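You operate a simulated robot arm through the tools that you are given. There is no shell and no other tool. Be economical: measure what you need, move in short steps, check, and stop when the job is done.

You run a simulated two-armed robot. Do the job below in one go: nothing can be reset, and whatever is moved stays where it is left.

## Task
Open the bottom counter drawer, take the 64 MB black memory module from the beige table and put it inside, then shut the drawer. Open the middle cupboard door, take the brown carton from the beige table and leave it on the upper shelf behind the middle cupboard door, then shut the door. Take the ink cartridge from the beige table and leave it on the white desk. Put one of the cartridge cartons from the teal table on the long cassette. Put the pink cartridge on the chart print. Stack the cable carton marked "data cable" from the teal table on top of the cable carton marked "printer cable". Fetch the pink wiping pad and set it on the pen tablet. Switch the network box switch off. Open the right white drawer. Do these in any order. Set down upright: ink cartridge, cartridge carton, pink cartridge.

The check looks at the end state, three seconds after you hand in, the way a careful person would. Anything else that was tipped, shoved, dropped, spilled or broken makes it a failure.

## Robot
Two 7-joint arms with two-finger parallel grippers on one trunk, on a base that drives. Base frame: it is fixed to the floor where the robot stands at the start and does not move with it; the origin is under the middle of the robot, x ahead of it, y to its left, z up. Units: cm, degrees, N and s.
The left shoulder is at the start at [2.8, 19.6, 90.9], the right one opposite. With the tool pointing down near the work surface each hand reaches from about 10 to 64 cm from the robot's upright axis, wherever it stands, measured 20 degrees to its own side. Places, roughly: black memory module [-175, 200, 75]; bottom counter drawer [60, -10, 40]; brown carton [-200, 200, 75]; cable carton [-300, 25, 75]; cartridge carton [-350, -50, 75]; chart print (8x11x1 cm) [-500, 140, 80]; ink cartridge [-200, 225, 75]; long cassette [-325, -50, 75]; middle cupboard door [160, 220, 50]; network box switch [-60, 340, 90]; pen tablet (18x13 cm) [-58, -248, 82]; pink cartridge [-350, -25, 75]; pink wiping pad (7x5x4 cm) [160, 190, 90]; pl dr2 [60, -20, 40]; right white drawer [-140, 130, 70]; upper shelf behind the middle cupboard door [180, 210, 50]; white desk [-170, 120, 80]. Payload 3.43 kg a hand.
Tool frame (each hand has its own): the origin (TCP) lies between the finger pads and is the grasp point; the fingertips stand 3 cm ahead of it; z points along the fingers, y is the line along which they close. Largest opening 9.4 cm; finger width 2.8, thickness 1; the body of the gripper, 5 by 9.6 cm, starts 5.5 cm behind the TCP.
Orientation is that of the tool frame in the base frame, as a unit quaternion [x, y, z, w]. With the fingers straight down and closing along the base's y, the tool's x points along the base's -x, its y along +y and its z along -z.

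## Interface
- The arms move only by the tool nudge_tool. It takes "left_deltas", "right_deltas" or both (then of equal length, played together; a hand with none holds still); each is a list of rows, each a list of 6 numbers: the shift along the base's x, y, z in cm, then the turn, a rotation vector about the base's x, y, z in degrees. In form: [[x, y, z, ax, ay, az], ...]. A call has 1 to 10 rows; each row shifts and turns the commanded pose from where the row before left it. "left_jaw" and "right_jaw" are, for a hand that has rows, the opening in per cent of the stroke, from 0 (shut) to 100 (fully open), set as the call begins (left out, the last holds). A row lasts 0.2 s, in which the tool goes at most 5 cm and 8.6 degrees; a call with a longer step from one row to the next is refused whole, and so is a gripper value outside its range. A pose out of reach is approached as far as the arm can. The call stops where the force on the tool passes 40 N (or 10 N more than at its start, if that is more) or the arm is blocked; 0.2 s more then pass. The fingers move at their own pace (about 15.3 cm/s each) and stop on an object; they squeeze with about 24 N. The grip force told is the motor's: it shows also when the fingers shut on nothing. Time passes only in rows, and 0.2 s behind the last, so rows that do not move let the fingers close. It gives the time, the measured TCP pose, the force on the tool (base axes), the opening and the grip force at its end, in the units of the frame above (readings bear some noise), with the torque about the TCP (base axes, N m) and any sound that the robot's microphone picked up.
- Cameras (640 x 400 px; columns grow to the right, rows downward): "scene" is now at [9.78, 1.56, 104.29]; the picture's right is [0.08, -1.00, 0.01], its down [-0.83, -0.07, -0.55] and it looks along [0.55, 0.03, -0.83] (base axes); focal length 252 px, centre (320, 200). "left" rides on the left gripper at [7.6, -1.4, -10.3] in its tool frame; the picture's right is [0.18, 0.98, 0.00], its down [-0.75, 0.14, -0.64] and it looks along [-0.63, 0.12, 0.77] (tool axes); focal length 243 px, centre (320, 200). "right" rides on the right gripper at [7.6, 1.4, -10.2] in its tool frame; the picture's right is [-0.18, 0.98, 0.00], its down [-0.75, -0.14, -0.64] and it looks along [-0.63, -0.12, 0.77] (tool axes); focal length 243 px, centre (320, 200). There is no depth. A picture from a camera that has moved, and an enlarged one, comes with that camera's place and axes in the base frame and with its lens.
- capture(camera): a new picture of that camera. It takes no simulated time.
- move_column(by): slides the trunk up (or, below 0, down) by that many cm; the arms and the scene camera ride with it, the base frame stays. It gives what a move gives, with no picture.
- base_move(legs): drives the robot by 1 to 6 legs, each [ahead, left, turn to the left] in cm, cm and degrees, along the robot's own axes; the way and the turn of a leg run together, so that a leg with both is an arc; at most 150 cm and 180 degrees a leg. The arms and the cameras ride along, it lands a little off, and it stops where it bumps. It gives what a move gives.
- aim_head(pan, tilt): turns the head with the scene camera to pan (to the left, within 80 degrees either way) and tilt (down, from -29 to 69), counted from straight ahead of the robot. It gives what a move gives.
- close_up(camera, box): a new picture of the part [left, top, right, bottom] of that camera's present view, enlarged. It takes no simulated time.
- sign_off(): hands the job in; it is judged then, once.

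Go step by step. Nothing tells you exact positions but the pictures and the camera data: compare them with the known pose of the tool, close in by small moves and look again before you grip or let go. The budget is 525 turns and 318 pictures, counting those below and the enlarged ones. Unless the task says otherwise, let go and move clear before handing in, and close with one line.

The tools are called after "Call:" as a command line: name --argument value ..., lists and objects as JSON in quotes. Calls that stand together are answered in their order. nudge_tool: Moves the arms, as the interface text tells. Its arguments: {"type":"object","properties":{"left_deltas":{"type":"array","items":{"type":"array","items":{"type":"number"}}},"left_jaw":{"type":"number"},"right_deltas":{"type":"array","items":{"type":"array","items":{"type":"number"}}},"right_jaw":{"type":"number"}},"required":[]} The other tools are called the same way: move_column (by) slides the trunk up or down; base_move (legs) drives the base; aim_head (pan, tilt) turns the head that bears the scene camera; capture (camera) takes a picture; close_up (camera, box) takes an enlarged picture of a part of a camera's view; sign_off () hands the job in.

At the start:

```text
time_s: 0.0
left_position: [37.95, 18.01, 68.17]
left_tcp_rot: [0.006, 1.0, -0.006, 0.014]
left_ft_force: [0.5, -0.7, 0.3]
left_torque: [-0.03, 0.0, -0.01]
left_grip_width: 9.41
left_grasp_force: 0.0
right_position: [29.05, -14.47, 70.96]
right_tcp_rot: [0.014, 1.0, -0.011, 0.012]
right_ft_force: [0.5, -0.1, 0.7]
right_torque: [0.02, -0.02, -0.01]
right_grip_width: 9.39
right_grasp_force: 0.1
trunk travel left (down, up): [-12.5, 30.7]
robot x, y, heading: [-0.58, 0.29, -0.7]
head pan, tilt: [5.1, 58.1]
```

scene: 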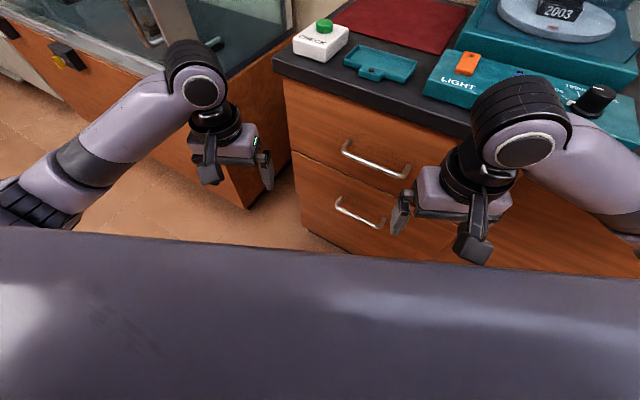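
right: 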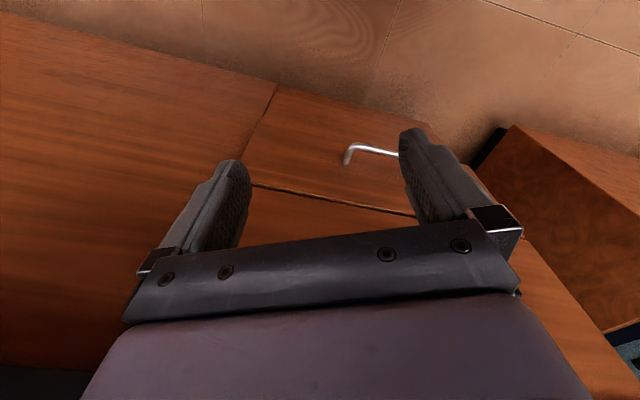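
left: 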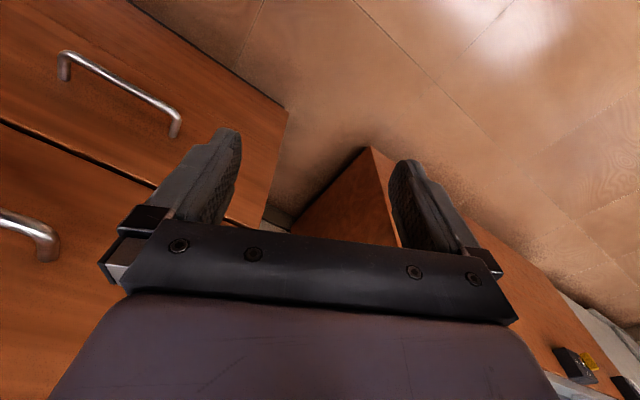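

I see the counter ahead with two drawers with bar handles. I'll first look around with the head to map the room.

Call:
aim_head --pan 0 --tilt 35

Call:
capture --camera "scene"

Call:
aim_head --pan 70 --tilt 20

Call:
capture --camera "scene"

```text
time_s: 0.9
left_position: [38.15, 18.14, 67.84]
left_tcp_rot: [0.008, 1.0, -0.008, 0.01]
left_ft_force: [-1.1, -0.1, -0.1]
left_torque: [-0.01, -0.02, -0.01]
left_grip_width: 9.38
left_grasp_force: 0.0
right_position: [29.23, -14.47, 70.72]
right_tcp_rot: [0.017, 1.0, -0.014, 0.008]
right_ft_force: [-0.5, 0.5, -0.2]
right_torque: [-0.01, 0.01, 0.05]
right_grip_width: 9.38
right_grasp_force: 0.1
trunk travel left (down, up): [-12.5, 30.7]
robot x, y, heading: [-1.03, 0.57, -0.5]
head pan, tilt: [0.0, 35.0]
```

```text
314 pictures are left
camera scene: at [12.08, 1.26, 107.46], right [-0.02, -1.0, 0.02], down [-0.56, 0.0, -0.83], along [0.83, -0.02, -0.56], focal length 252 px, centre (320, 200)
```

scene: 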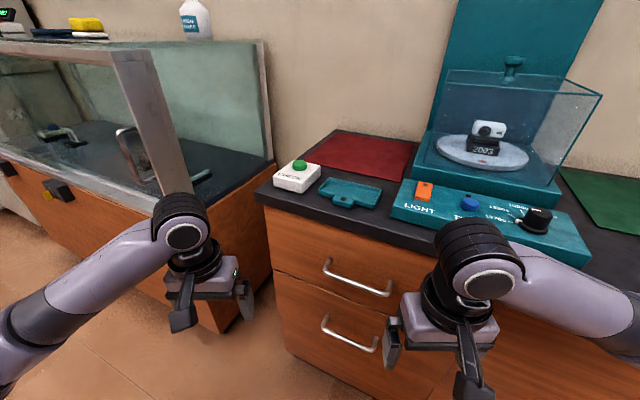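

```text
time_s: 2.3
left_position: [38.24, 17.99, 67.92]
left_tcp_rot: [0.008, 1.0, -0.008, 0.012]
left_ft_force: [-0.3, -0.3, -0.2]
left_torque: [0.0, 0.0, -0.02]
left_grip_width: 9.38
left_grasp_force: 0.0
right_position: [29.23, -14.44, 70.68]
right_tcp_rot: [0.017, 1.0, -0.013, 0.008]
right_ft_force: [0.1, -0.8, -0.2]
right_torque: [0.02, -0.01, 0.02]
right_grip_width: 9.41
right_grasp_force: 0.0
trunk travel left (down, up): [-12.5, 30.7]
robot x, y, heading: [-0.67, 0.25, -0.8]
head pan, tilt: [70.0, 20.0]
```

```text
313 pictures are left
camera scene: at [6.55, 10.1, 109.6], right [0.93, -0.36, 0.03], down [-0.1, -0.33, -0.94], along [0.34, 0.87, -0.35], focal length 252 px, centre (320, 200)
```

scene: 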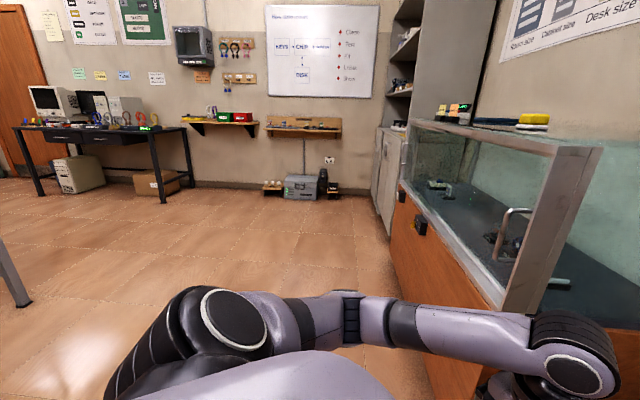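

Counter front is yawed about 30° (outward normal ≈(-0.85,0.52)); bottom handle at about (45.5,-7.7,44). Next I look the other way and then up toward the cupboard.

Call:
aim_head --pan -75 --tilt 15

Call:
capture --camera "scene"

Call:
aim_head --pan 40 --tilt 20

Call:
capture --camera "scene"

```text
time_s: 4.6
left_position: [38.12, 18.08, 67.87]
left_tcp_rot: [0.008, 1.0, -0.008, 0.011]
left_ft_force: [0.3, -0.6, 1.3]
left_torque: [0.01, -0.01, -0.01]
left_grip_width: 9.41
left_grasp_force: 0.0
right_position: [29.29, -14.46, 70.7]
right_tcp_rot: [0.018, 1.0, -0.015, 0.009]
right_ft_force: [-0.1, -0.3, 0.4]
right_torque: [0.01, 0.0, 0.0]
right_grip_width: 9.39
right_grasp_force: 0.1
trunk travel left (down, up): [-12.5, 30.7]
robot x, y, heading: [-0.93, 0.49, -1.1]
head pan, tilt: [-75.0, 15.0]
```

```text
312 pictures are left
camera scene: at [5.46, -7.66, 110.67], right [-0.97, -0.24, -0.02], down [-0.04, 0.24, -0.97], along [0.24, -0.94, -0.24], focal length 252 px, centre (320, 200)
```

scene: 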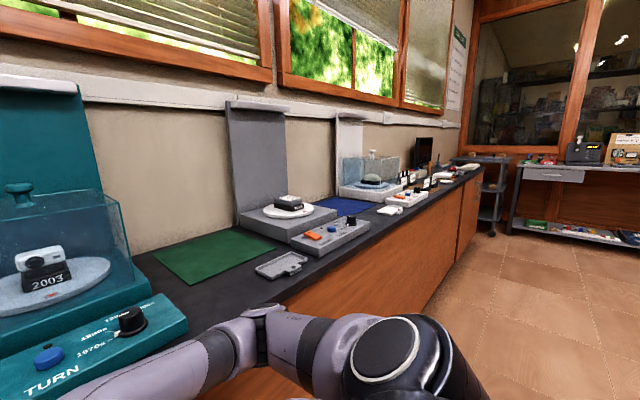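

```text
time_s: 6.5
left_position: [38.18, 17.94, 67.86]
left_tcp_rot: [0.008, 1.0, -0.008, 0.011]
left_ft_force: [0.9, 0.7, -0.2]
left_torque: [0.03, 0.01, -0.02]
left_grip_width: 9.39
left_grasp_force: 0.1
right_position: [29.2, -14.49, 70.8]
right_tcp_rot: [0.018, 1.0, -0.014, 0.009]
right_ft_force: [0.4, -0.3, -0.5]
right_torque: [0.02, -0.02, 0.02]
right_grip_width: 9.42
right_grasp_force: 0.0
trunk travel left (down, up): [-12.5, 30.7]
robot x, y, heading: [-0.91, 0.51, -0.9]
head pan, tilt: [40.0, 20.0]
```

```text
311 pictures are left
camera scene: at [10.45, 7.26, 109.74], right [0.63, -0.78, 0.03], down [-0.24, -0.23, -0.94], along [0.74, 0.59, -0.33], focal length 252 px, centre (320, 200)
```

scene: 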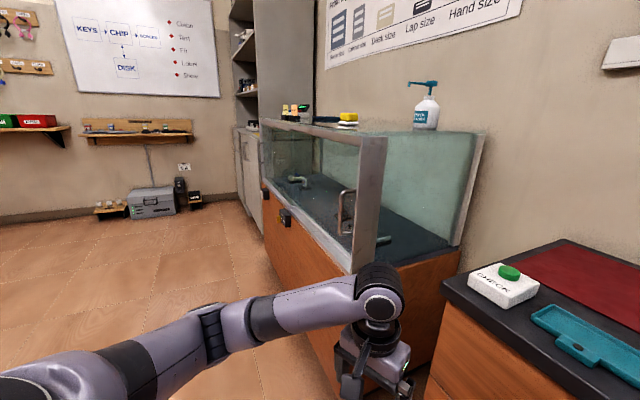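

I'll face the counter squarely (turn right ~31°) and back off a bit.

Call:
base_move --legs '[[-10, 0, 0], [0, 0, -30.5]]'

Call:
aim_head --pan 15 --tilt 45

Call:
capture --camera "scene"

Call:
capture --camera "left"

```text
time_s: 9.1
left_position: [32.37, -4.76, 67.25]
left_tcp_rot: [0.27, 0.963, 0.001, 0.0]
left_ft_force: [-0.2, 0.1, 0.0]
left_torque: [-0.01, 0.01, 0.01]
left_grip_width: 9.4
left_grasp_force: 0.1
right_position: [8.31, -28.26, 69.99]
right_tcp_rot: [0.276, 0.961, -0.005, -0.004]
right_ft_force: [-0.1, 0.5, 0.7]
right_torque: [0.02, -0.04, 0.04]
right_grip_width: 9.41
right_grasp_force: 0.1
trunk travel left (down, up): [-12.5, 30.7]
robot x, y, heading: [-10.34, 0.51, -31.4]
head pan, tilt: [40.0, 20.0]
```

```text
time_s: 10.0
left_position: [32.3, -4.95, 67.29]
left_tcp_rot: [0.27, 0.963, 0.0, 0.0]
left_ft_force: [-1.2, 0.5, -0.3]
left_torque: [-0.01, -0.02, 0.01]
left_grip_width: 9.4
left_grasp_force: 0.0
right_position: [8.21, -28.32, 69.92]
right_tcp_rot: [0.276, 0.961, -0.004, -0.005]
right_ft_force: [0.0, 0.0, -0.3]
right_torque: [0.0, 0.0, -0.03]
right_grip_width: 9.41
right_grasp_force: 0.1
trunk travel left (down, up): [-12.5, 30.7]
robot x, y, heading: [-10.59, 0.48, -31.3]
head pan, tilt: [15.0, 45.0]
```

```text
310 pictures are left
camera scene: at [2.07, -4.91, 105.69], right [-0.28, -0.96, 0.0], down [-0.68, 0.2, -0.71], along [0.68, -0.2, -0.71], focal length 252 px, centre (320, 200)
```

scene: 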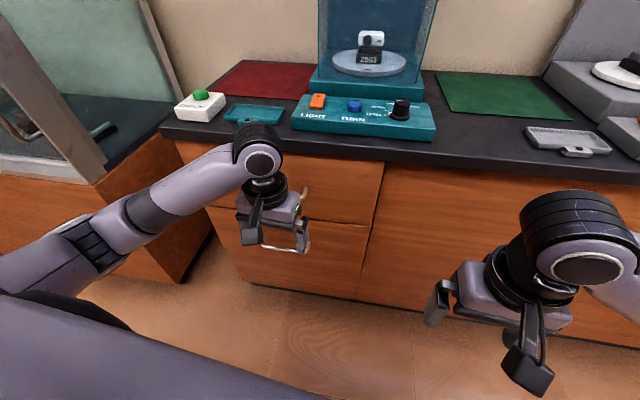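

```text
309 pictures are left
camera left: at [25.1, -2.11, 77.57], right [0.35, 0.94, 0.0], down [0.72, -0.27, 0.64], along [0.6, -0.23, -0.77], focal length 243 px, centre (320, 200)
```

left: 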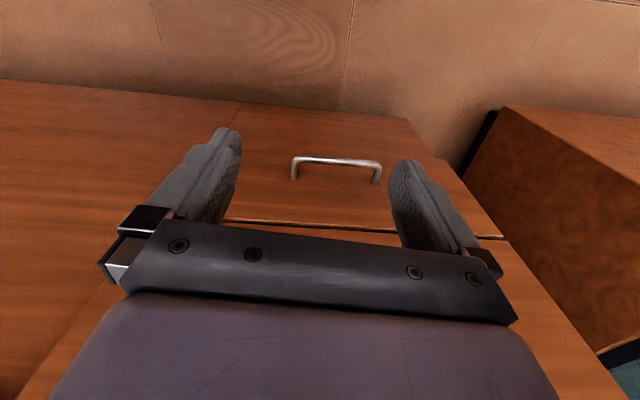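

Handle is ~51 cm ahead, 22 left of the robot at z≈44. I lower the trunk and turn the left tool to point horizontally forward with vertical closing.

Call:
move_column --by -10

Call:
nudge_tool --left_deltas '[[0.04, 0.34, -0.93, 1.64, -6.74, -4.91], [0.04, 0.34, -0.93, 1.64, -6.74, -4.91], [0.04, 0.34, -0.93, 1.64, -6.74, -4.91], [0.04, 0.34, -0.93, 1.64, -6.74, -4.91], [0.04, 0.34, -0.93, 1.64, -6.74, -4.91], [0.04, 0.34, -0.93, 1.64, -6.74, -4.91], [0.04, 0.34, -0.93, 1.64, -6.74, -4.91]]'

Call:
nudge_tool --left_deltas '[[0.04, 0.34, -0.93, 1.64, -6.74, -4.91], [0.04, 0.34, -0.93, 1.64, -6.74, -4.91], [0.04, 0.34, -0.93, 1.64, -6.74, -4.91], [0.04, 0.34, -0.93, 1.64, -6.74, -4.91], [0.04, 0.34, -0.93, 1.64, -6.74, -4.91], [0.04, 0.34, -0.93, 1.64, -6.74, -4.91], [0.04, 0.34, -0.93, 1.64, -6.74, -4.91], [0, 0, 0, 0, 0, 0]]'

Call:
capture --camera "scene"

Call:
capture --camera "left"

```text
time_s: 11.4
left_position: [32.29, -4.87, 57.16]
left_tcp_rot: [0.269, 0.963, 0.0, 0.0]
left_ft_force: [0.9, -0.3, -0.6]
left_torque: [0.02, 0.01, -0.01]
left_grip_width: 9.42
left_grasp_force: 0.2
right_position: [8.31, -28.28, 59.81]
right_tcp_rot: [0.276, 0.961, -0.004, -0.004]
right_ft_force: [0.4, -0.1, 0.0]
right_torque: [0.0, 0.02, 0.04]
right_grip_width: 9.4
right_grasp_force: 0.1
trunk travel left (down, up): [-2.5, 40.7]
robot x, y, heading: [-10.64, 0.68, -31.5]
head pan, tilt: [15.0, 45.0]
```

```text
time_s: 13.0
left_position: [32.59, -2.39, 50.78]
left_tcp_rot: [0.511, 0.758, 0.199, 0.354]
left_ft_force: [1.9, -1.0, -0.4]
left_torque: [0.01, -0.03, 0.01]
left_grip_width: 9.43
left_grasp_force: 0.0
right_position: [8.26, -28.34, 59.87]
right_tcp_rot: [0.277, 0.961, -0.004, -0.005]
right_ft_force: [-0.4, -0.6, -0.1]
right_torque: [0.0, 0.02, -0.03]
right_grip_width: 9.4
right_grasp_force: 0.0
trunk travel left (down, up): [-2.5, 40.7]
robot x, y, heading: [-10.88, 0.5, -31.4]
head pan, tilt: [15.0, 45.0]
```

```text
time_s: 14.3
left_position: [32.08, -4.39, 55.51]
left_tcp_rot: [0.529, 0.486, 0.244, 0.652]
left_ft_force: [-0.1, 0.1, -0.9]
left_torque: [0.01, -0.02, 0.0]
left_grip_width: 9.38
left_grasp_force: 0.0
right_position: [8.09, -28.34, 59.73]
right_tcp_rot: [0.276, 0.961, -0.004, -0.002]
right_ft_force: [-0.7, -1.1, -0.2]
right_torque: [0.03, 0.0, 0.01]
right_grip_width: 9.39
right_grasp_force: 0.1
trunk travel left (down, up): [-2.5, 40.7]
robot x, y, heading: [-10.81, 0.83, -31.4]
head pan, tilt: [15.0, 45.0]
stopped in row 6 (left hand): the arm was blocked; the commanded pose is now the measured one
```

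```text
308 pictures are left
camera scene: at [1.77, -4.95, 95.56], right [-0.28, -0.96, 0.0], down [-0.68, 0.2, -0.71], along [0.68, -0.2, -0.7], focal length 252 px, centre (320, 200)
```

scene: 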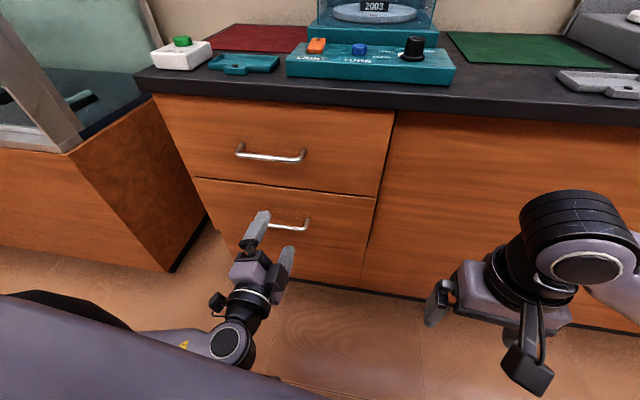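

```text
307 pictures are left
camera left: at [25.73, 6.19, 51.74], right [0.27, 0.47, 0.84], down [-0.85, -0.29, 0.44], along [0.45, -0.83, 0.32], focal length 243 px, centre (320, 200)
```

left: 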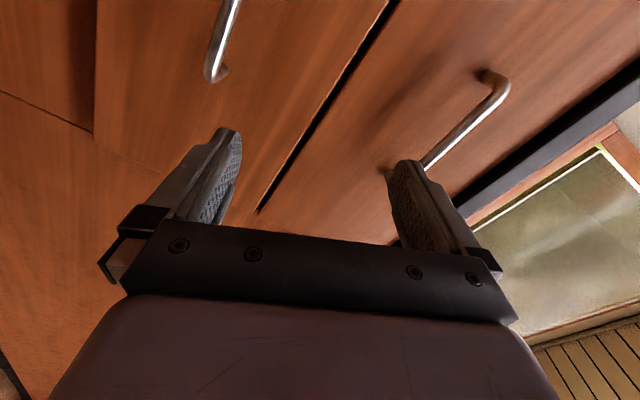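

The tool is nearly horizontal but the arm got cramped; I'll back the base 13 cm and extend the arm forward, then finish the roll and lower.

Call:
base_move --legs '[[-13, 0, 0]]'

Call:
nudge_tool --left_deltas '[[3.4, -2, 0, 0, 0, 0], [3.4, -2, -2, 3.4, -2, 0], [3, 0, -3, 3.4, -2, 0], [0.5, 0.85, -3, 3.4, -2, 0], [0.5, 0.85, -3, 3.4, -2, 0], [0, 0, 0, 0, 0, 0]]'

Call:
capture --camera "scene"

Call:
capture --camera "left"

```text
time_s: 15.6
left_position: [20.65, 2.31, 55.49]
left_tcp_rot: [0.532, 0.485, 0.243, 0.65]
left_ft_force: [-0.2, -0.4, 0.0]
left_torque: [-0.01, 0.0, -0.03]
left_grip_width: 9.4
left_grasp_force: 0.1
right_position: [-3.22, -21.56, 59.84]
right_tcp_rot: [0.278, 0.961, -0.004, -0.003]
right_ft_force: [0.2, 0.4, 0.2]
right_torque: [-0.02, 0.0, 0.01]
right_grip_width: 9.41
right_grasp_force: 0.0
trunk travel left (down, up): [-2.5, 40.7]
robot x, y, heading: [-21.99, 7.18, -31.3]
head pan, tilt: [15.0, 45.0]
```

```text
time_s: 17.0
left_position: [31.69, 0.16, 44.32]
left_tcp_rot: [0.587, 0.409, 0.334, 0.614]
left_ft_force: [0.0, -0.2, 0.1]
left_torque: [-0.02, 0.0, -0.01]
left_grip_width: 9.41
left_grasp_force: 0.0
right_position: [-3.13, -21.58, 59.87]
right_tcp_rot: [0.279, 0.96, -0.004, -0.004]
right_ft_force: [-0.6, 0.8, 0.2]
right_torque: [0.0, 0.0, -0.03]
right_grip_width: 9.41
right_grasp_force: 0.0
trunk travel left (down, up): [-2.5, 40.7]
robot x, y, heading: [-21.91, 7.03, -31.5]
head pan, tilt: [15.0, 45.0]
```

```text
306 pictures are left
camera scene: at [-9.21, 1.9, 95.68], right [-0.28, -0.96, 0.0], down [-0.68, 0.2, -0.71], along [0.68, -0.2, -0.71], focal length 252 px, centre (320, 200)
```

scene: 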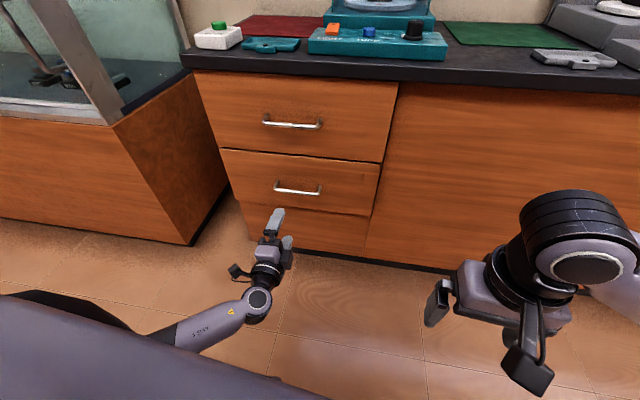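

```text
305 pictures are left
camera left: at [25.79, 11.39, 42.4], right [0.15, 0.25, 0.96], down [-0.9, -0.37, 0.24], along [0.41, -0.89, 0.17], focal length 243 px, centre (320, 200)
```

left: 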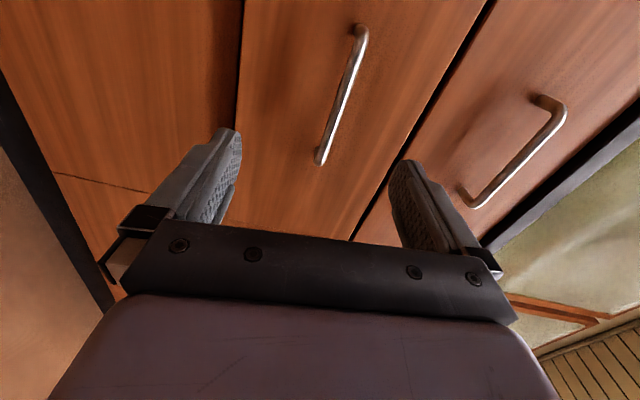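

Tool is level and vertical-closing at handle height. I approach to ~7 cm short and look again.

Call:
nudge_tool --left_deltas '[[3.7, -1.8, 0, 0, 0, -4], [3.7, -1.8, 0, 0, 0, 0], [0, 0, 0, 0, 0, 0]]'

Call:
capture --camera "left"

Call:
close_up --camera "scene" --box '[200, 120, 400, 280]'

```text
time_s: 17.8
left_position: [39.07, -3.41, 44.35]
left_tcp_rot: [0.6, 0.388, 0.313, 0.626]
left_ft_force: [-0.3, 0.2, 0.2]
left_torque: [-0.01, 0.04, -0.02]
left_grip_width: 9.4
left_grasp_force: 0.0
right_position: [-3.15, -21.58, 59.89]
right_tcp_rot: [0.277, 0.961, -0.004, -0.003]
right_ft_force: [0.6, -0.1, 0.2]
right_torque: [0.0, 0.01, -0.02]
right_grip_width: 9.39
right_grasp_force: 0.1
trunk travel left (down, up): [-2.5, 40.7]
robot x, y, heading: [-22.0, 7.34, -31.3]
head pan, tilt: [15.0, 45.0]
```

```text
304 pictures are left
camera left: at [33.95, 8.11, 42.44], right [0.17, 0.24, 0.96], down [-0.92, -0.31, 0.24], along [0.35, -0.92, 0.17], focal length 243 px, centre (320, 200)
```

left: 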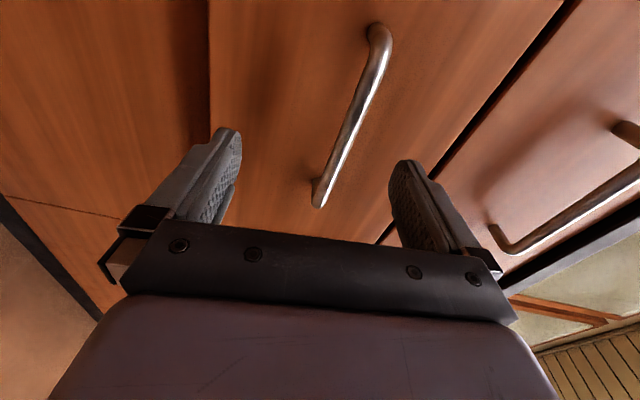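

```text
2.50 times, centred on (300, 200) of scene
camera zoom: at [-9.21, 1.9, 95.68], right [-0.28, -0.96, 0.0], down [-0.68, 0.2, -0.71], along [0.68, -0.2, -0.71], focal length 630 px, centre (370, 200)
```

zoom: 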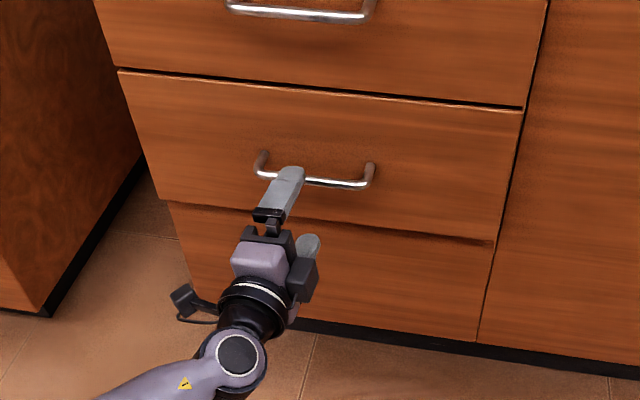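

Call:
nudge_tool --left_deltas '[[2, -1.2, 0.7, 0, 0, 0], [2, -1.2, 0, 0, 0, 0], [1.5, -0.9, 0, 0, 0, 0], [0, 0, 0, 0, 0, 0]]'

Call:
capture --camera "left"

Call:
close_up --camera "scene" --box '[200, 120, 400, 280]'

```text
time_s: 18.6
left_position: [43.99, -6.58, 44.91]
left_tcp_rot: [0.599, 0.388, 0.315, 0.626]
left_ft_force: [-5.6, 3.4, 2.3]
left_torque: [-0.14, -0.4, 0.11]
left_grip_width: 9.38
left_grasp_force: 0.0
right_position: [-3.16, -21.5, 59.8]
right_tcp_rot: [0.277, 0.961, -0.005, -0.004]
right_ft_force: [-0.3, -0.5, 0.7]
right_torque: [0.02, 0.03, -0.01]
right_grip_width: 9.4
right_grasp_force: 0.0
trunk travel left (down, up): [-2.5, 40.7]
robot x, y, heading: [-22.08, 7.37, -31.1]
head pan, tilt: [15.0, 45.0]
stopped in row 4 (left hand): the force on the tool passed its limit at 56 N (the readings are from after the stop); the commanded pose is now the measured one
```

```text
302 pictures are left
camera left: at [38.91, 5.08, 42.98], right [0.16, 0.24, 0.96], down [-0.92, -0.31, 0.23], along [0.35, -0.92, 0.17], focal length 243 px, centre (320, 200)
```

left: 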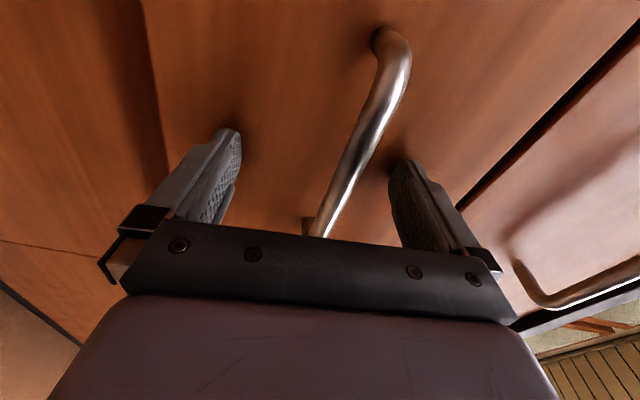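

```text
2.50 times, centred on (300, 200) of scene
camera zoom: at [-9.26, 1.94, 95.69], right [-0.28, -0.96, 0.0], down [-0.68, 0.2, -0.71], along [0.68, -0.2, -0.71], focal length 630 px, centre (370, 200)
```

zoom: 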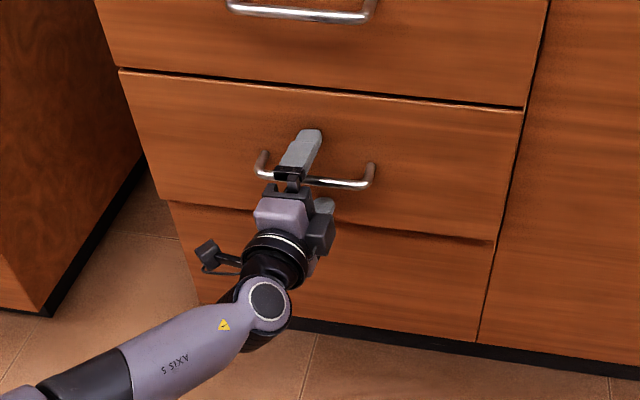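

Fingertips touch the drawer face and the bar is between the fingers; I back off slightly and close.

Call:
nudge_tool --left_deltas '[[-0.5, 0.3, 0, 0, 0, 0], [0, 0, 0, 0, 0, 0], [0, 0, 0, 0, 0, 0], [0, 0, 0, 0, 0, 0]]' --left_jaw 0

```text
time_s: 19.6
left_position: [43.8, -6.29, 45.94]
left_tcp_rot: [0.593, 0.385, 0.32, 0.631]
left_ft_force: [2.9, 8.1, 33.8]
left_torque: [1.13, -0.52, -0.33]
left_grip_width: 1.84
left_grasp_force: 44.5
right_position: [-3.17, -21.53, 60.09]
right_tcp_rot: [0.278, 0.961, -0.005, -0.001]
right_ft_force: [0.4, 0.0, 0.1]
right_torque: [0.0, -0.03, -0.02]
right_grip_width: 9.39
right_grasp_force: 0.0
trunk travel left (down, up): [-2.5, 40.7]
robot x, y, heading: [-21.73, 7.3, -31.2]
head pan, tilt: [15.0, 45.0]
```

Gripped. Relieve the vertical load and pull out along the drawer's normal.

Call:
nudge_tool --left_deltas '[[0, 0, 0.5, 0, 0, 0], [-0.85, 0.52, 0.3, 0, 0, 0], [-1.7, 1.04, 0, 0, 0, 0], [-1.7, 1.04, 0, 0, 0, 0], [-1.7, 1.04, 0, 0, 0, 0], [-1.7, 1.04, 0, 0, 0, 0], [-1.7, 1.04, 0, 0, 0, 0]]'

Call:
capture --camera "scene"

```text
time_s: 21.2
left_position: [33.73, -1.51, 45.82]
left_tcp_rot: [0.601, 0.382, 0.308, 0.631]
left_ft_force: [-16.2, -36.4, 14.6]
left_torque: [1.02, -0.53, 0.73]
left_grip_width: 1.85
left_grasp_force: 44.9
right_position: [-3.17, -21.71, 59.9]
right_tcp_rot: [0.279, 0.96, -0.004, -0.004]
right_ft_force: [0.3, 0.5, 0.1]
right_torque: [0.0, 0.01, 0.0]
right_grip_width: 9.41
right_grasp_force: 0.1
trunk travel left (down, up): [-2.5, 40.7]
robot x, y, heading: [-21.95, 7.14, -31.5]
head pan, tilt: [15.0, 45.0]
```

```text
300 pictures are left
camera scene: at [-9.36, 1.81, 95.7], right [-0.28, -0.96, 0.0], down [-0.68, 0.2, -0.71], along [0.68, -0.2, -0.71], focal length 252 px, centre (320, 200)
```

scene: 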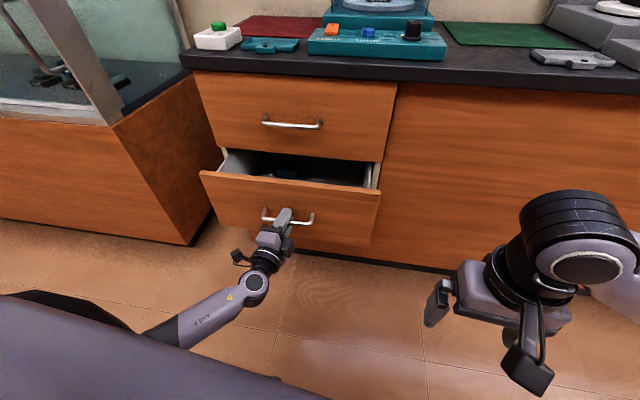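

The slide direction is actually about (-0.90,0.43); I continue pulling along that.

Call:
nudge_tool --left_deltas '[[-1.4, 0.3, 0, 0, 0, 0], [-1.8, 0.85, 0, 0, 0, 0], [-1.8, 0.85, 0, 0, 0, 0], [-1.8, 0.85, 0, 0, 0, 0], [-1.8, 0.85, 0, 0, 0, 0], [0, 0, 0, 0, 0, 0]]'

Call:
capture --camera "scene"

```text
time_s: 22.5
left_position: [27.29, 3.14, 45.97]
left_tcp_rot: [0.601, 0.38, 0.321, 0.626]
left_ft_force: [-2.6, -8.4, -17.4]
left_torque: [0.95, -0.44, -0.42]
left_grip_width: 1.83
left_grasp_force: 45.1
right_position: [-3.04, -21.62, 59.79]
right_tcp_rot: [0.278, 0.961, -0.004, -0.005]
right_ft_force: [0.6, -0.1, 0.6]
right_torque: [-0.03, 0.04, -0.01]
right_grip_width: 9.4
right_grasp_force: 0.1
trunk travel left (down, up): [-2.5, 40.7]
robot x, y, heading: [-22.31, 7.42, -31.4]
head pan, tilt: [15.0, 45.0]
stopped in row 6 (left hand): the force on the tool passed its limit at 54 N (the readings are from after the stop); the commanded pose is now the measured one
```

```text
299 pictures are left
camera scene: at [-9.1, 1.81, 95.59], right [-0.28, -0.96, 0.0], down [-0.68, 0.2, -0.71], along [0.68, -0.2, -0.71], focal length 252 px, centre (320, 200)
```

scene: 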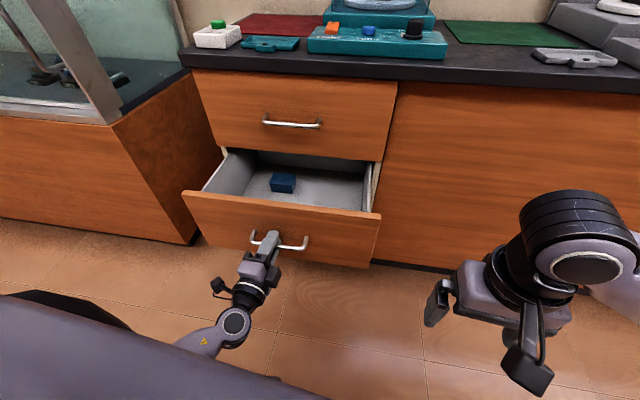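

Drawer is open ~19 cm. Release, and drive back clear.

Call:
nudge_tool --left_deltas '[[0, 0, 0, 0, 0, 0], [0, 0, 0, 0, 0, 0], [0, 0, 0, 0, 0, 0]]' --left_jaw 60

Call:
base_move --legs '[[-25, 0, 0]]'

Call:
aim_head --pan 60 --tilt 20

Call:
capture --camera "scene"

```text
time_s: 23.3
left_position: [27.42, 3.11, 46.32]
left_tcp_rot: [0.596, 0.381, 0.323, 0.629]
left_ft_force: [-1.0, 0.0, -0.1]
left_torque: [-0.02, 0.04, -0.02]
left_grip_width: 5.66
left_grasp_force: 0.0
right_position: [-3.08, -21.69, 59.77]
right_tcp_rot: [0.277, 0.961, -0.006, -0.005]
right_ft_force: [-1.0, 0.0, 0.1]
right_torque: [0.01, 0.0, -0.03]
right_grip_width: 9.43
right_grasp_force: 0.1
trunk travel left (down, up): [-2.5, 40.7]
robot x, y, heading: [-22.15, 7.36, -31.6]
head pan, tilt: [15.0, 45.0]
```

```text
time_s: 25.1
left_position: [6.33, 16.21, 46.38]
left_tcp_rot: [0.594, 0.384, 0.323, 0.628]
left_ft_force: [0.2, 0.8, 0.7]
left_torque: [-0.01, -0.01, -0.02]
left_grip_width: 5.64
left_grasp_force: 0.0
right_position: [-24.14, -8.58, 59.82]
right_tcp_rot: [0.275, 0.961, -0.005, -0.004]
right_ft_force: [-0.1, 0.4, -0.4]
right_torque: [0.01, 0.02, 0.01]
right_grip_width: 9.39
right_grasp_force: 0.0
trunk travel left (down, up): [-2.5, 40.7]
robot x, y, heading: [-42.78, 20.43, -31.2]
head pan, tilt: [15.0, 45.0]
```

```text
time_s: 26.2
left_position: [6.28, 16.31, 46.35]
left_tcp_rot: [0.594, 0.383, 0.325, 0.628]
left_ft_force: [-0.1, -0.5, 0.5]
left_torque: [0.02, -0.01, -0.03]
left_grip_width: 5.65
left_grasp_force: 0.0
right_position: [-24.02, -8.6, 59.92]
right_tcp_rot: [0.276, 0.961, -0.005, -0.005]
right_ft_force: [1.1, -0.6, 0.0]
right_torque: [0.02, 0.04, -0.01]
right_grip_width: 9.41
right_grasp_force: 0.0
trunk travel left (down, up): [-2.5, 40.7]
robot x, y, heading: [-43.32, 20.11, -31.0]
head pan, tilt: [60.0, 20.0]
```

```text
298 pictures are left
camera scene: at [-29.96, 21.52, 99.54], right [0.48, -0.88, 0.0], down [-0.3, -0.17, -0.94], along [0.82, 0.45, -0.34], focal length 252 px, centre (320, 200)
```

scene: 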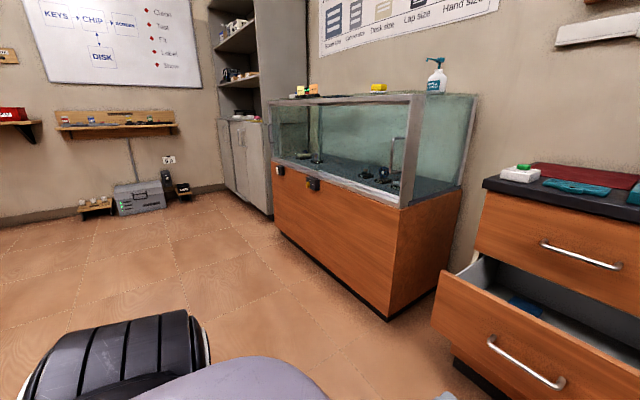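

The cupboard is the grey unit beyond the display case; I'll drive to stand in front of it, facing it.

Call:
base_move --legs '[[0, 0, 91], [135, 0, 0], [130, 0, 0], [0, 0, -90]]'

Call:
aim_head --pan 0 --tilt 25

Call:
capture --camera "scene"

```text
time_s: 46.9
left_position: [143.03, 246.16, 46.48]
left_tcp_rot: [0.594, 0.383, 0.325, 0.628]
left_ft_force: [0.3, -0.8, -0.9]
left_torque: [0.02, -0.01, 0.02]
left_grip_width: 5.64
left_grasp_force: 0.0
right_position: [112.67, 221.43, 59.86]
right_tcp_rot: [0.275, 0.961, -0.006, -0.004]
right_ft_force: [0.2, 0.7, 0.4]
right_torque: [-0.02, -0.02, 0.02]
right_grip_width: 9.4
right_grasp_force: 0.1
trunk travel left (down, up): [-2.5, 40.7]
robot x, y, heading: [93.89, 250.18, -31.3]
head pan, tilt: [60.0, 20.0]
```

```text
time_s: 48.2
left_position: [142.99, 246.29, 46.56]
left_tcp_rot: [0.594, 0.384, 0.325, 0.628]
left_ft_force: [-0.4, -0.1, -0.5]
left_torque: [0.05, 0.04, 0.01]
left_grip_width: 5.64
left_grasp_force: 0.1
right_position: [112.71, 221.31, 59.73]
right_tcp_rot: [0.276, 0.961, -0.004, -0.004]
right_ft_force: [0.0, 0.2, 0.1]
right_torque: [0.05, 0.02, 0.01]
right_grip_width: 9.4
right_grasp_force: 0.0
trunk travel left (down, up): [-2.5, 40.7]
robot x, y, heading: [93.46, 250.14, -31.4]
head pan, tilt: [0.0, 25.0]
```

```text
297 pictures are left
camera scene: at [106.52, 242.31, 98.74], right [-0.52, -0.86, 0.0], down [-0.36, 0.22, -0.91], along [0.78, -0.47, -0.42], focal length 252 px, centre (320, 200)
```

scene: 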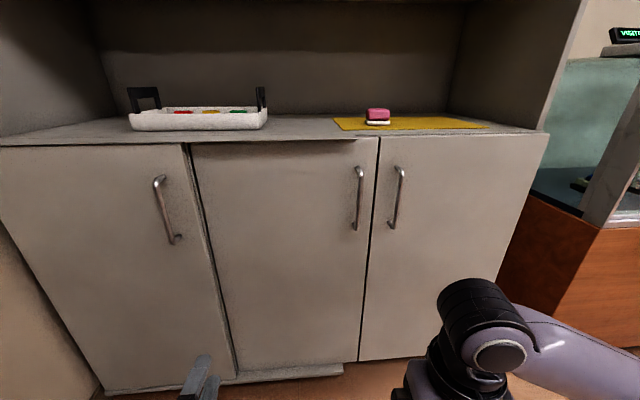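

Middle door: hinge on the left, vertical handle on its right side at about (153,203,71). I'll shift right and a bit ahead, raise the trunk and roll the left tool to horizontal closing.

Call:
base_move --legs '[[4, -17, 0]]'

Call:
move_column --by 10

Call:
nudge_tool --left_deltas '[[0, 0, 1.3, -7, 4.27, 0], [0, 0, 1.3, -7, 4.27, 0], [0, 0, 1.3, -7, 4.27, 0], [0, 0, 1.3, -7, 4.27, 0], [0, 0, 1.3, -7, 4.27, 0], [0, 0, 1.3, -7, 4.27, 0], [0, 0, 1.3, -7, 4.27, 0], [0, 0, 1.3, -7, 4.27, 0], [0, 0, 1.3, -7, 4.27, 0], [0, 0, 1.3, -7, 4.27, 0]]' --left_jaw 70

Call:
aim_head --pan 10 --tilt 40

Call:
capture --camera "scene"

Call:
capture --camera "left"

```text
time_s: 50.3
left_position: [137.71, 229.86, 46.41]
left_tcp_rot: [0.594, 0.384, 0.324, 0.628]
left_ft_force: [0.6, -0.1, 0.5]
left_torque: [0.03, -0.01, -0.01]
left_grip_width: 5.63
left_grasp_force: 0.0
right_position: [107.35, 204.88, 59.89]
right_tcp_rot: [0.276, 0.961, -0.005, -0.005]
right_ft_force: [0.4, 0.0, -0.7]
right_torque: [-0.02, -0.03, 0.0]
right_grip_width: 9.4
right_grasp_force: 0.0
trunk travel left (down, up): [-2.5, 40.7]
robot x, y, heading: [88.84, 233.63, -31.1]
head pan, tilt: [0.0, 25.0]
```

```text
time_s: 51.7
left_position: [137.68, 229.93, 56.41]
left_tcp_rot: [0.594, 0.384, 0.325, 0.628]
left_ft_force: [-0.1, 0.1, -0.3]
left_torque: [0.03, 0.02, 0.03]
left_grip_width: 5.63
left_grasp_force: 0.0
right_position: [107.37, 204.92, 69.83]
right_tcp_rot: [0.276, 0.961, -0.006, -0.004]
right_ft_force: [-0.2, -0.1, 0.1]
right_torque: [-0.02, 0.03, -0.02]
right_grip_width: 9.41
right_grasp_force: 0.0
trunk travel left (down, up): [-12.5, 30.7]
robot x, y, heading: [88.4, 233.56, -30.7]
head pan, tilt: [0.0, 25.0]
```

```text
time_s: 53.9
left_position: [137.75, 229.83, 69.38]
left_tcp_rot: [0.207, 0.686, -0.173, 0.675]
left_ft_force: [-0.2, -0.1, -0.3]
left_torque: [0.0, 0.0, 0.03]
left_grip_width: 6.57
left_grasp_force: 0.0
right_position: [107.4, 205.02, 69.94]
right_tcp_rot: [0.276, 0.961, -0.005, -0.004]
right_ft_force: [-1.1, 0.4, -0.6]
right_torque: [0.05, 0.0, 0.01]
right_grip_width: 9.42
right_grasp_force: 0.1
trunk travel left (down, up): [-12.5, 30.7]
robot x, y, heading: [88.59, 233.94, -31.3]
head pan, tilt: [0.0, 25.0]
```

```text
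time_s: 54.6
left_position: [137.64, 229.87, 69.21]
left_tcp_rot: [0.208, 0.686, -0.173, 0.676]
left_ft_force: [-0.5, -0.6, 0.0]
left_torque: [0.01, 0.0, 0.01]
left_grip_width: 6.59
left_grasp_force: 0.1
right_position: [107.38, 204.96, 69.77]
right_tcp_rot: [0.275, 0.961, -0.005, -0.005]
right_ft_force: [0.2, 0.0, -0.8]
right_torque: [0.02, -0.02, 0.03]
right_grip_width: 9.42
right_grasp_force: 0.1
trunk travel left (down, up): [-12.5, 30.7]
robot x, y, heading: [88.26, 233.91, -31.4]
head pan, tilt: [10.0, 40.0]
```

```text
296 pictures are left
camera scene: at [101.21, 227.52, 106.41], right [-0.36, -0.93, 0.0], down [-0.6, 0.23, -0.77], along [0.71, -0.28, -0.64], focal length 252 px, centre (320, 200)
```

scene: 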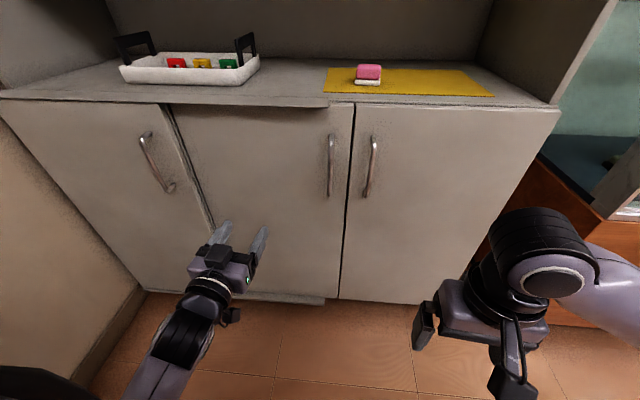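

```text
295 pictures are left
camera left: at [128.21, 234.38, 62.01], right [0.51, 0.85, -0.14], down [-0.48, 0.41, 0.78], along [0.72, -0.33, 0.61], focal length 243 px, centre (320, 200)
```

left: 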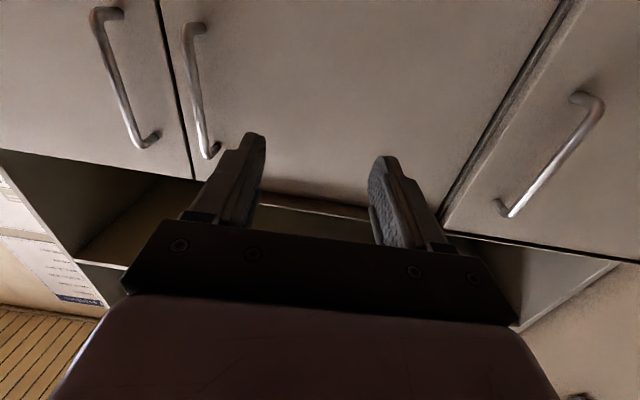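

Handle is at about (148.7,206.2,73). Move the left hand laterally in front of it and recheck.

Call:
nudge_tool --left_deltas '[[0.2, -3.5, 0.7, 0, 0, 0], [0.2, -3.5, 0.7, 0, 0, 0], [0.2, -3.5, 0.7, 0, 0, 0], [0.2, -3.5, 0.7, 0, 0, 0], [0.2, -3.5, 0.7, 0, 0, 0], [0, 0, 0, 0, 0, 0]]'

Call:
capture --camera "left"

```text
time_s: 55.5
left_position: [139.99, 222.6, 69.07]
left_tcp_rot: [0.276, 0.665, -0.104, 0.686]
left_ft_force: [-0.1, 0.0, 0.4]
left_torque: [-0.03, 0.0, -0.01]
left_grip_width: 6.6
left_grasp_force: 0.1
right_position: [107.33, 204.9, 69.82]
right_tcp_rot: [0.275, 0.961, -0.005, -0.005]
right_ft_force: [0.1, 0.0, 0.3]
right_torque: [-0.01, 0.0, 0.03]
right_grip_width: 9.4
right_grasp_force: 0.1
trunk travel left (down, up): [-12.5, 30.7]
robot x, y, heading: [88.35, 233.52, -30.9]
head pan, tilt: [10.0, 40.0]
stopped in row 4 (left hand): the arm was blocked; the commanded pose is now the measured one
```

```text
294 pictures are left
camera left: at [131.23, 228.5, 61.81], right [0.52, 0.85, 0.06], down [-0.55, 0.28, 0.79], along [0.66, -0.44, 0.61], focal length 243 px, centre (320, 200)
```

left: 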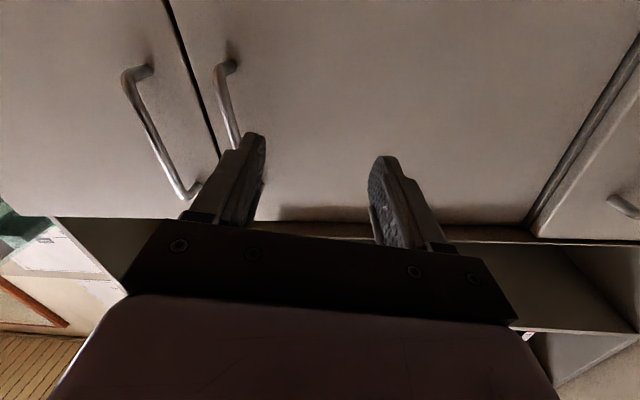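

The arm is at a limit; I'll shift the base right 9.5 cm instead and re-level the roll.

Call:
base_move --legs '[[0, -9.5, 0]]'

Call:
nudge_tool --left_deltas '[[1.7, -1, 1.5, -5.5, 3.3, 0], [1.7, -1, 1.5, -5.5, 3.3, 0], [0, 0, 0.5, 0, 0, 0]]'

Call:
capture --camera "left"

Call:
capture --camera "scene"

```text
time_s: 57.0
left_position: [134.95, 214.3, 69.1]
left_tcp_rot: [0.278, 0.665, -0.105, 0.685]
left_ft_force: [0.1, -0.9, 0.6]
left_torque: [0.0, -0.01, -0.03]
left_grip_width: 6.57
left_grasp_force: 0.1
right_position: [102.22, 196.6, 69.98]
right_tcp_rot: [0.275, 0.961, -0.006, -0.005]
right_ft_force: [0.0, -0.1, 0.5]
right_torque: [0.01, 0.01, 0.02]
right_grip_width: 9.38
right_grasp_force: 0.0
trunk travel left (down, up): [-12.5, 30.7]
robot x, y, heading: [83.56, 225.55, -31.1]
head pan, tilt: [10.0, 40.0]
```

```text
time_s: 57.8
left_position: [138.75, 213.22, 71.62]
left_tcp_rot: [0.218, 0.691, -0.168, 0.668]
left_ft_force: [0.5, -1.1, 0.3]
left_torque: [0.0, -0.04, 0.01]
left_grip_width: 6.57
left_grasp_force: 0.0
right_position: [102.28, 196.49, 69.68]
right_tcp_rot: [0.275, 0.961, -0.005, -0.004]
right_ft_force: [-0.9, -0.1, 0.5]
right_torque: [0.01, -0.04, 0.05]
right_grip_width: 9.42
right_grasp_force: 0.0
trunk travel left (down, up): [-12.5, 30.7]
robot x, y, heading: [83.17, 225.09, -30.9]
head pan, tilt: [10.0, 40.0]
```

```text
293 pictures are left
camera left: at [129.09, 217.92, 64.49], right [0.51, 0.85, -0.13], down [-0.46, 0.4, 0.79], along [0.72, -0.35, 0.6], focal length 243 px, centre (320, 200)
```

left: 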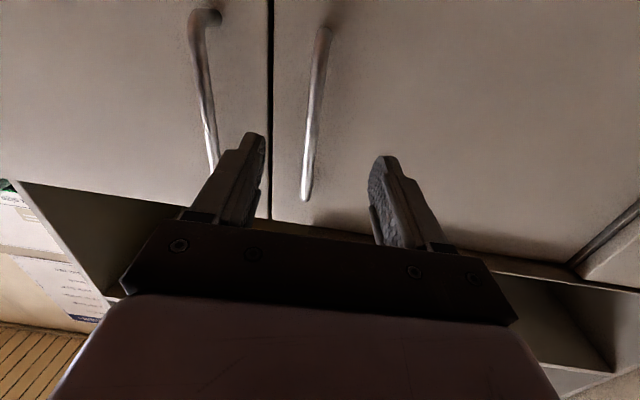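

```text
292 pictures are left
camera scene: at [96.18, 219.17, 106.41], right [-0.36, -0.93, 0.0], down [-0.6, 0.23, -0.77], along [0.71, -0.28, -0.64], focal length 252 px, centre (320, 200)
```

scene: 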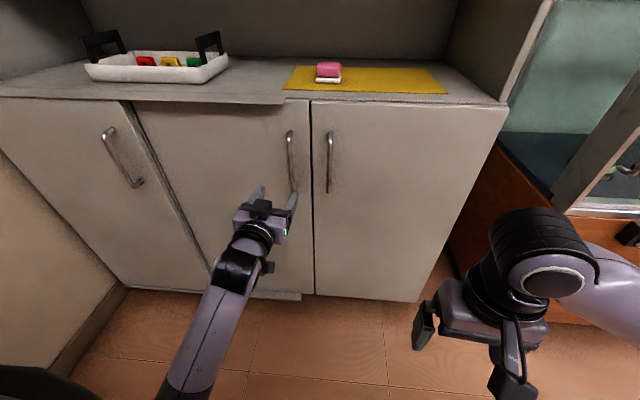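

Aligned; handle is ~12.6 cm ahead. Advance and look.

Call:
nudge_tool --left_deltas '[[2.3, -1.6, 0, 0, 0, 0], [2.3, -1.6, 0, 0, 0, 0], [2.3, -1.55, 0, 0, 0, 0], [1.9, -1.3, 0, 0, 0, 0], [0, 0, 0, 0, 0, 0]]'

Call:
capture --camera "left"

```text
time_s: 59.0
left_position: [147.07, 206.51, 72.57]
left_tcp_rot: [0.203, 0.69, -0.184, 0.67]
left_ft_force: [-19.7, 11.7, 0.7]
left_torque: [-0.12, -0.26, 0.94]
left_grip_width: 6.51
left_grasp_force: 0.1
right_position: [102.23, 196.79, 69.95]
right_tcp_rot: [0.276, 0.961, -0.005, -0.004]
right_ft_force: [0.3, 0.6, 0.5]
right_torque: [-0.04, 0.0, 0.0]
right_grip_width: 9.41
right_grasp_force: 0.1
trunk travel left (down, up): [-12.5, 30.7]
robot x, y, heading: [83.13, 225.41, -31.1]
head pan, tilt: [10.0, 40.0]
```

```text
291 pictures are left
camera left: at [137.54, 210.93, 65.43], right [0.51, 0.84, -0.17], down [-0.46, 0.43, 0.78], along [0.73, -0.32, 0.61], focal length 243 px, centre (320, 200)
```

left: 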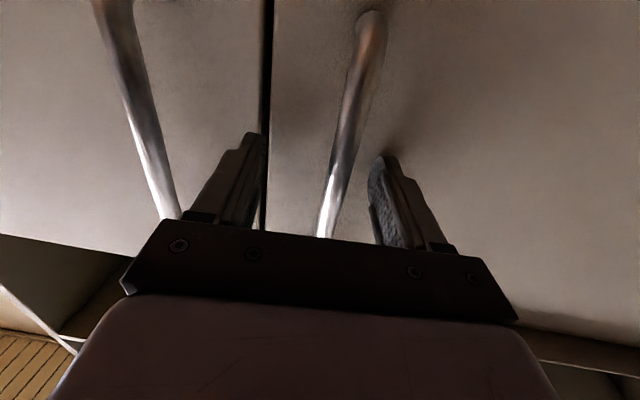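

Fingers straddle the bar and touch the door. Back a touch and close.

Call:
nudge_tool --left_deltas '[[-0.6, 0.4, 0, 0, 0, 0], [0, 0, 0, 0, 0, 0], [0, 0, 0, 0, 0, 0], [0, 0, 0, 0, 0, 0]]' --left_jaw 0

```text
time_s: 60.0
left_position: [147.06, 207.47, 72.41]
left_tcp_rot: [0.197, 0.691, -0.181, 0.672]
left_ft_force: [21.2, 29.1, 10.1]
left_torque: [-0.49, 0.93, -0.04]
left_grip_width: 1.65
left_grasp_force: 45.2
right_position: [102.41, 196.61, 69.91]
right_tcp_rot: [0.276, 0.961, -0.006, -0.004]
right_ft_force: [0.7, 0.6, -0.1]
right_torque: [0.0, 0.03, 0.01]
right_grip_width: 9.39
right_grasp_force: 0.0
trunk travel left (down, up): [-12.5, 30.7]
robot x, y, heading: [83.8, 225.61, -31.2]
head pan, tilt: [10.0, 40.0]
```

Gripped. Swing the door along its arc (hinge ≈(171,238), radius ≈38.5).

Call:
nudge_tool --left_deltas '[[-2.05, 1.76, 0, 0, 0, -4], [-2.05, 1.76, 0, 0, 0, -4], [-1.78, 2.04, 0, 0, 0, -4], [-1.78, 2.04, 0, 0, 0, -4], [-1.49, 2.27, 0, 0, 0, -4]]'

Call:
capture --camera "scene"

```text
time_s: 61.2
left_position: [137.35, 216.37, 72.47]
left_tcp_rot: [0.319, 0.644, -0.298, 0.628]
left_ft_force: [6.4, 5.2, 10.4]
left_torque: [-0.59, 0.73, 0.07]
left_grip_width: 1.61
left_grasp_force: 45.1
right_position: [102.26, 196.52, 69.86]
right_tcp_rot: [0.275, 0.961, -0.004, -0.005]
right_ft_force: [-0.2, -0.3, -0.2]
right_torque: [0.03, 0.02, 0.05]
right_grip_width: 9.4
right_grasp_force: 0.1
trunk travel left (down, up): [-12.5, 30.7]
robot x, y, heading: [83.25, 225.63, -31.0]
head pan, tilt: [10.0, 40.0]
```

```text
290 pictures are left
camera scene: at [96.13, 219.2, 106.42], right [-0.36, -0.93, 0.0], down [-0.6, 0.23, -0.77], along [0.71, -0.28, -0.64], focal length 252 px, centre (320, 200)
```

scene: 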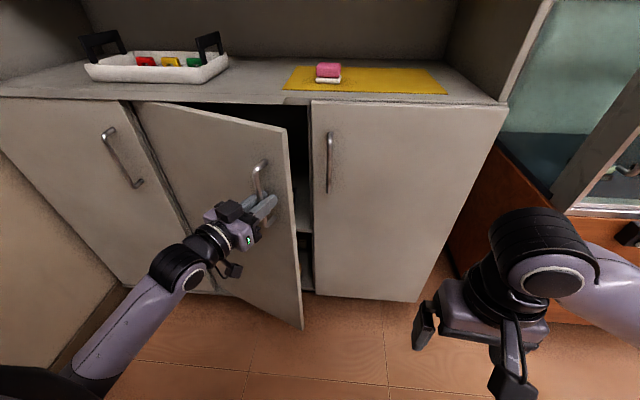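

Opening well. Continue the arc.

Call:
nudge_tool --left_deltas '[[-1.49, 2.27, 0, 0, 0, -4], [-1.15, 2.45, 0, 0, 0, -4], [-1.15, 2.45, 0, 0, 0, -4], [-0.8, 2.59, 0, 0, 0, -4], [-0.8, 2.59, 0, 0, 0, -4], [-0.43, 2.67, 0, 0, 0, -4], [-0.43, 2.67, 0, 0, 0, -4], [-0.06, 2.7, 0, 0, 0, -4]]'

Call:
capture --camera "scene"

```text
time_s: 62.3
left_position: [131.78, 226.73, 72.48]
left_tcp_rot: [0.415, 0.586, -0.396, 0.572]
left_ft_force: [-3.1, -2.1, 4.4]
left_torque: [-0.03, 0.81, -0.06]
left_grip_width: 1.65
left_grasp_force: 45.6
right_position: [102.22, 196.58, 69.8]
right_tcp_rot: [0.276, 0.961, -0.005, -0.005]
right_ft_force: [-0.6, -0.1, -0.6]
right_torque: [0.02, 0.01, 0.01]
right_grip_width: 9.41
right_grasp_force: 0.1
trunk travel left (down, up): [-12.5, 30.7]
robot x, y, heading: [83.2, 225.6, -31.1]
head pan, tilt: [10.0, 40.0]
stopped in row 5 (left hand): the force on the tool passed its limit at 41 N (the readings are from after the stop); the commanded pose is now the measured one
```

```text
289 pictures are left
camera scene: at [96.08, 219.13, 106.4], right [-0.36, -0.93, 0.0], down [-0.6, 0.23, -0.77], along [0.71, -0.28, -0.64], focal length 252 px, centre (320, 200)
```

scene: 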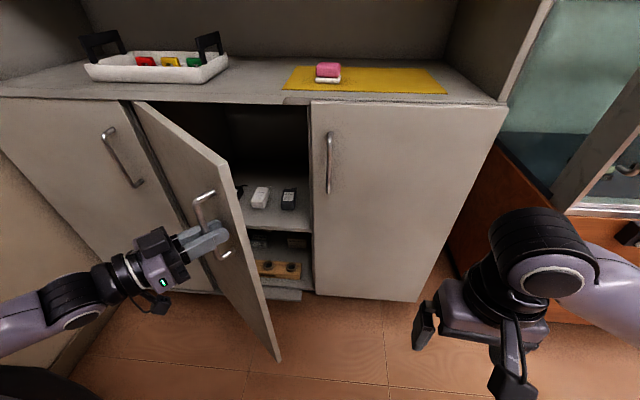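

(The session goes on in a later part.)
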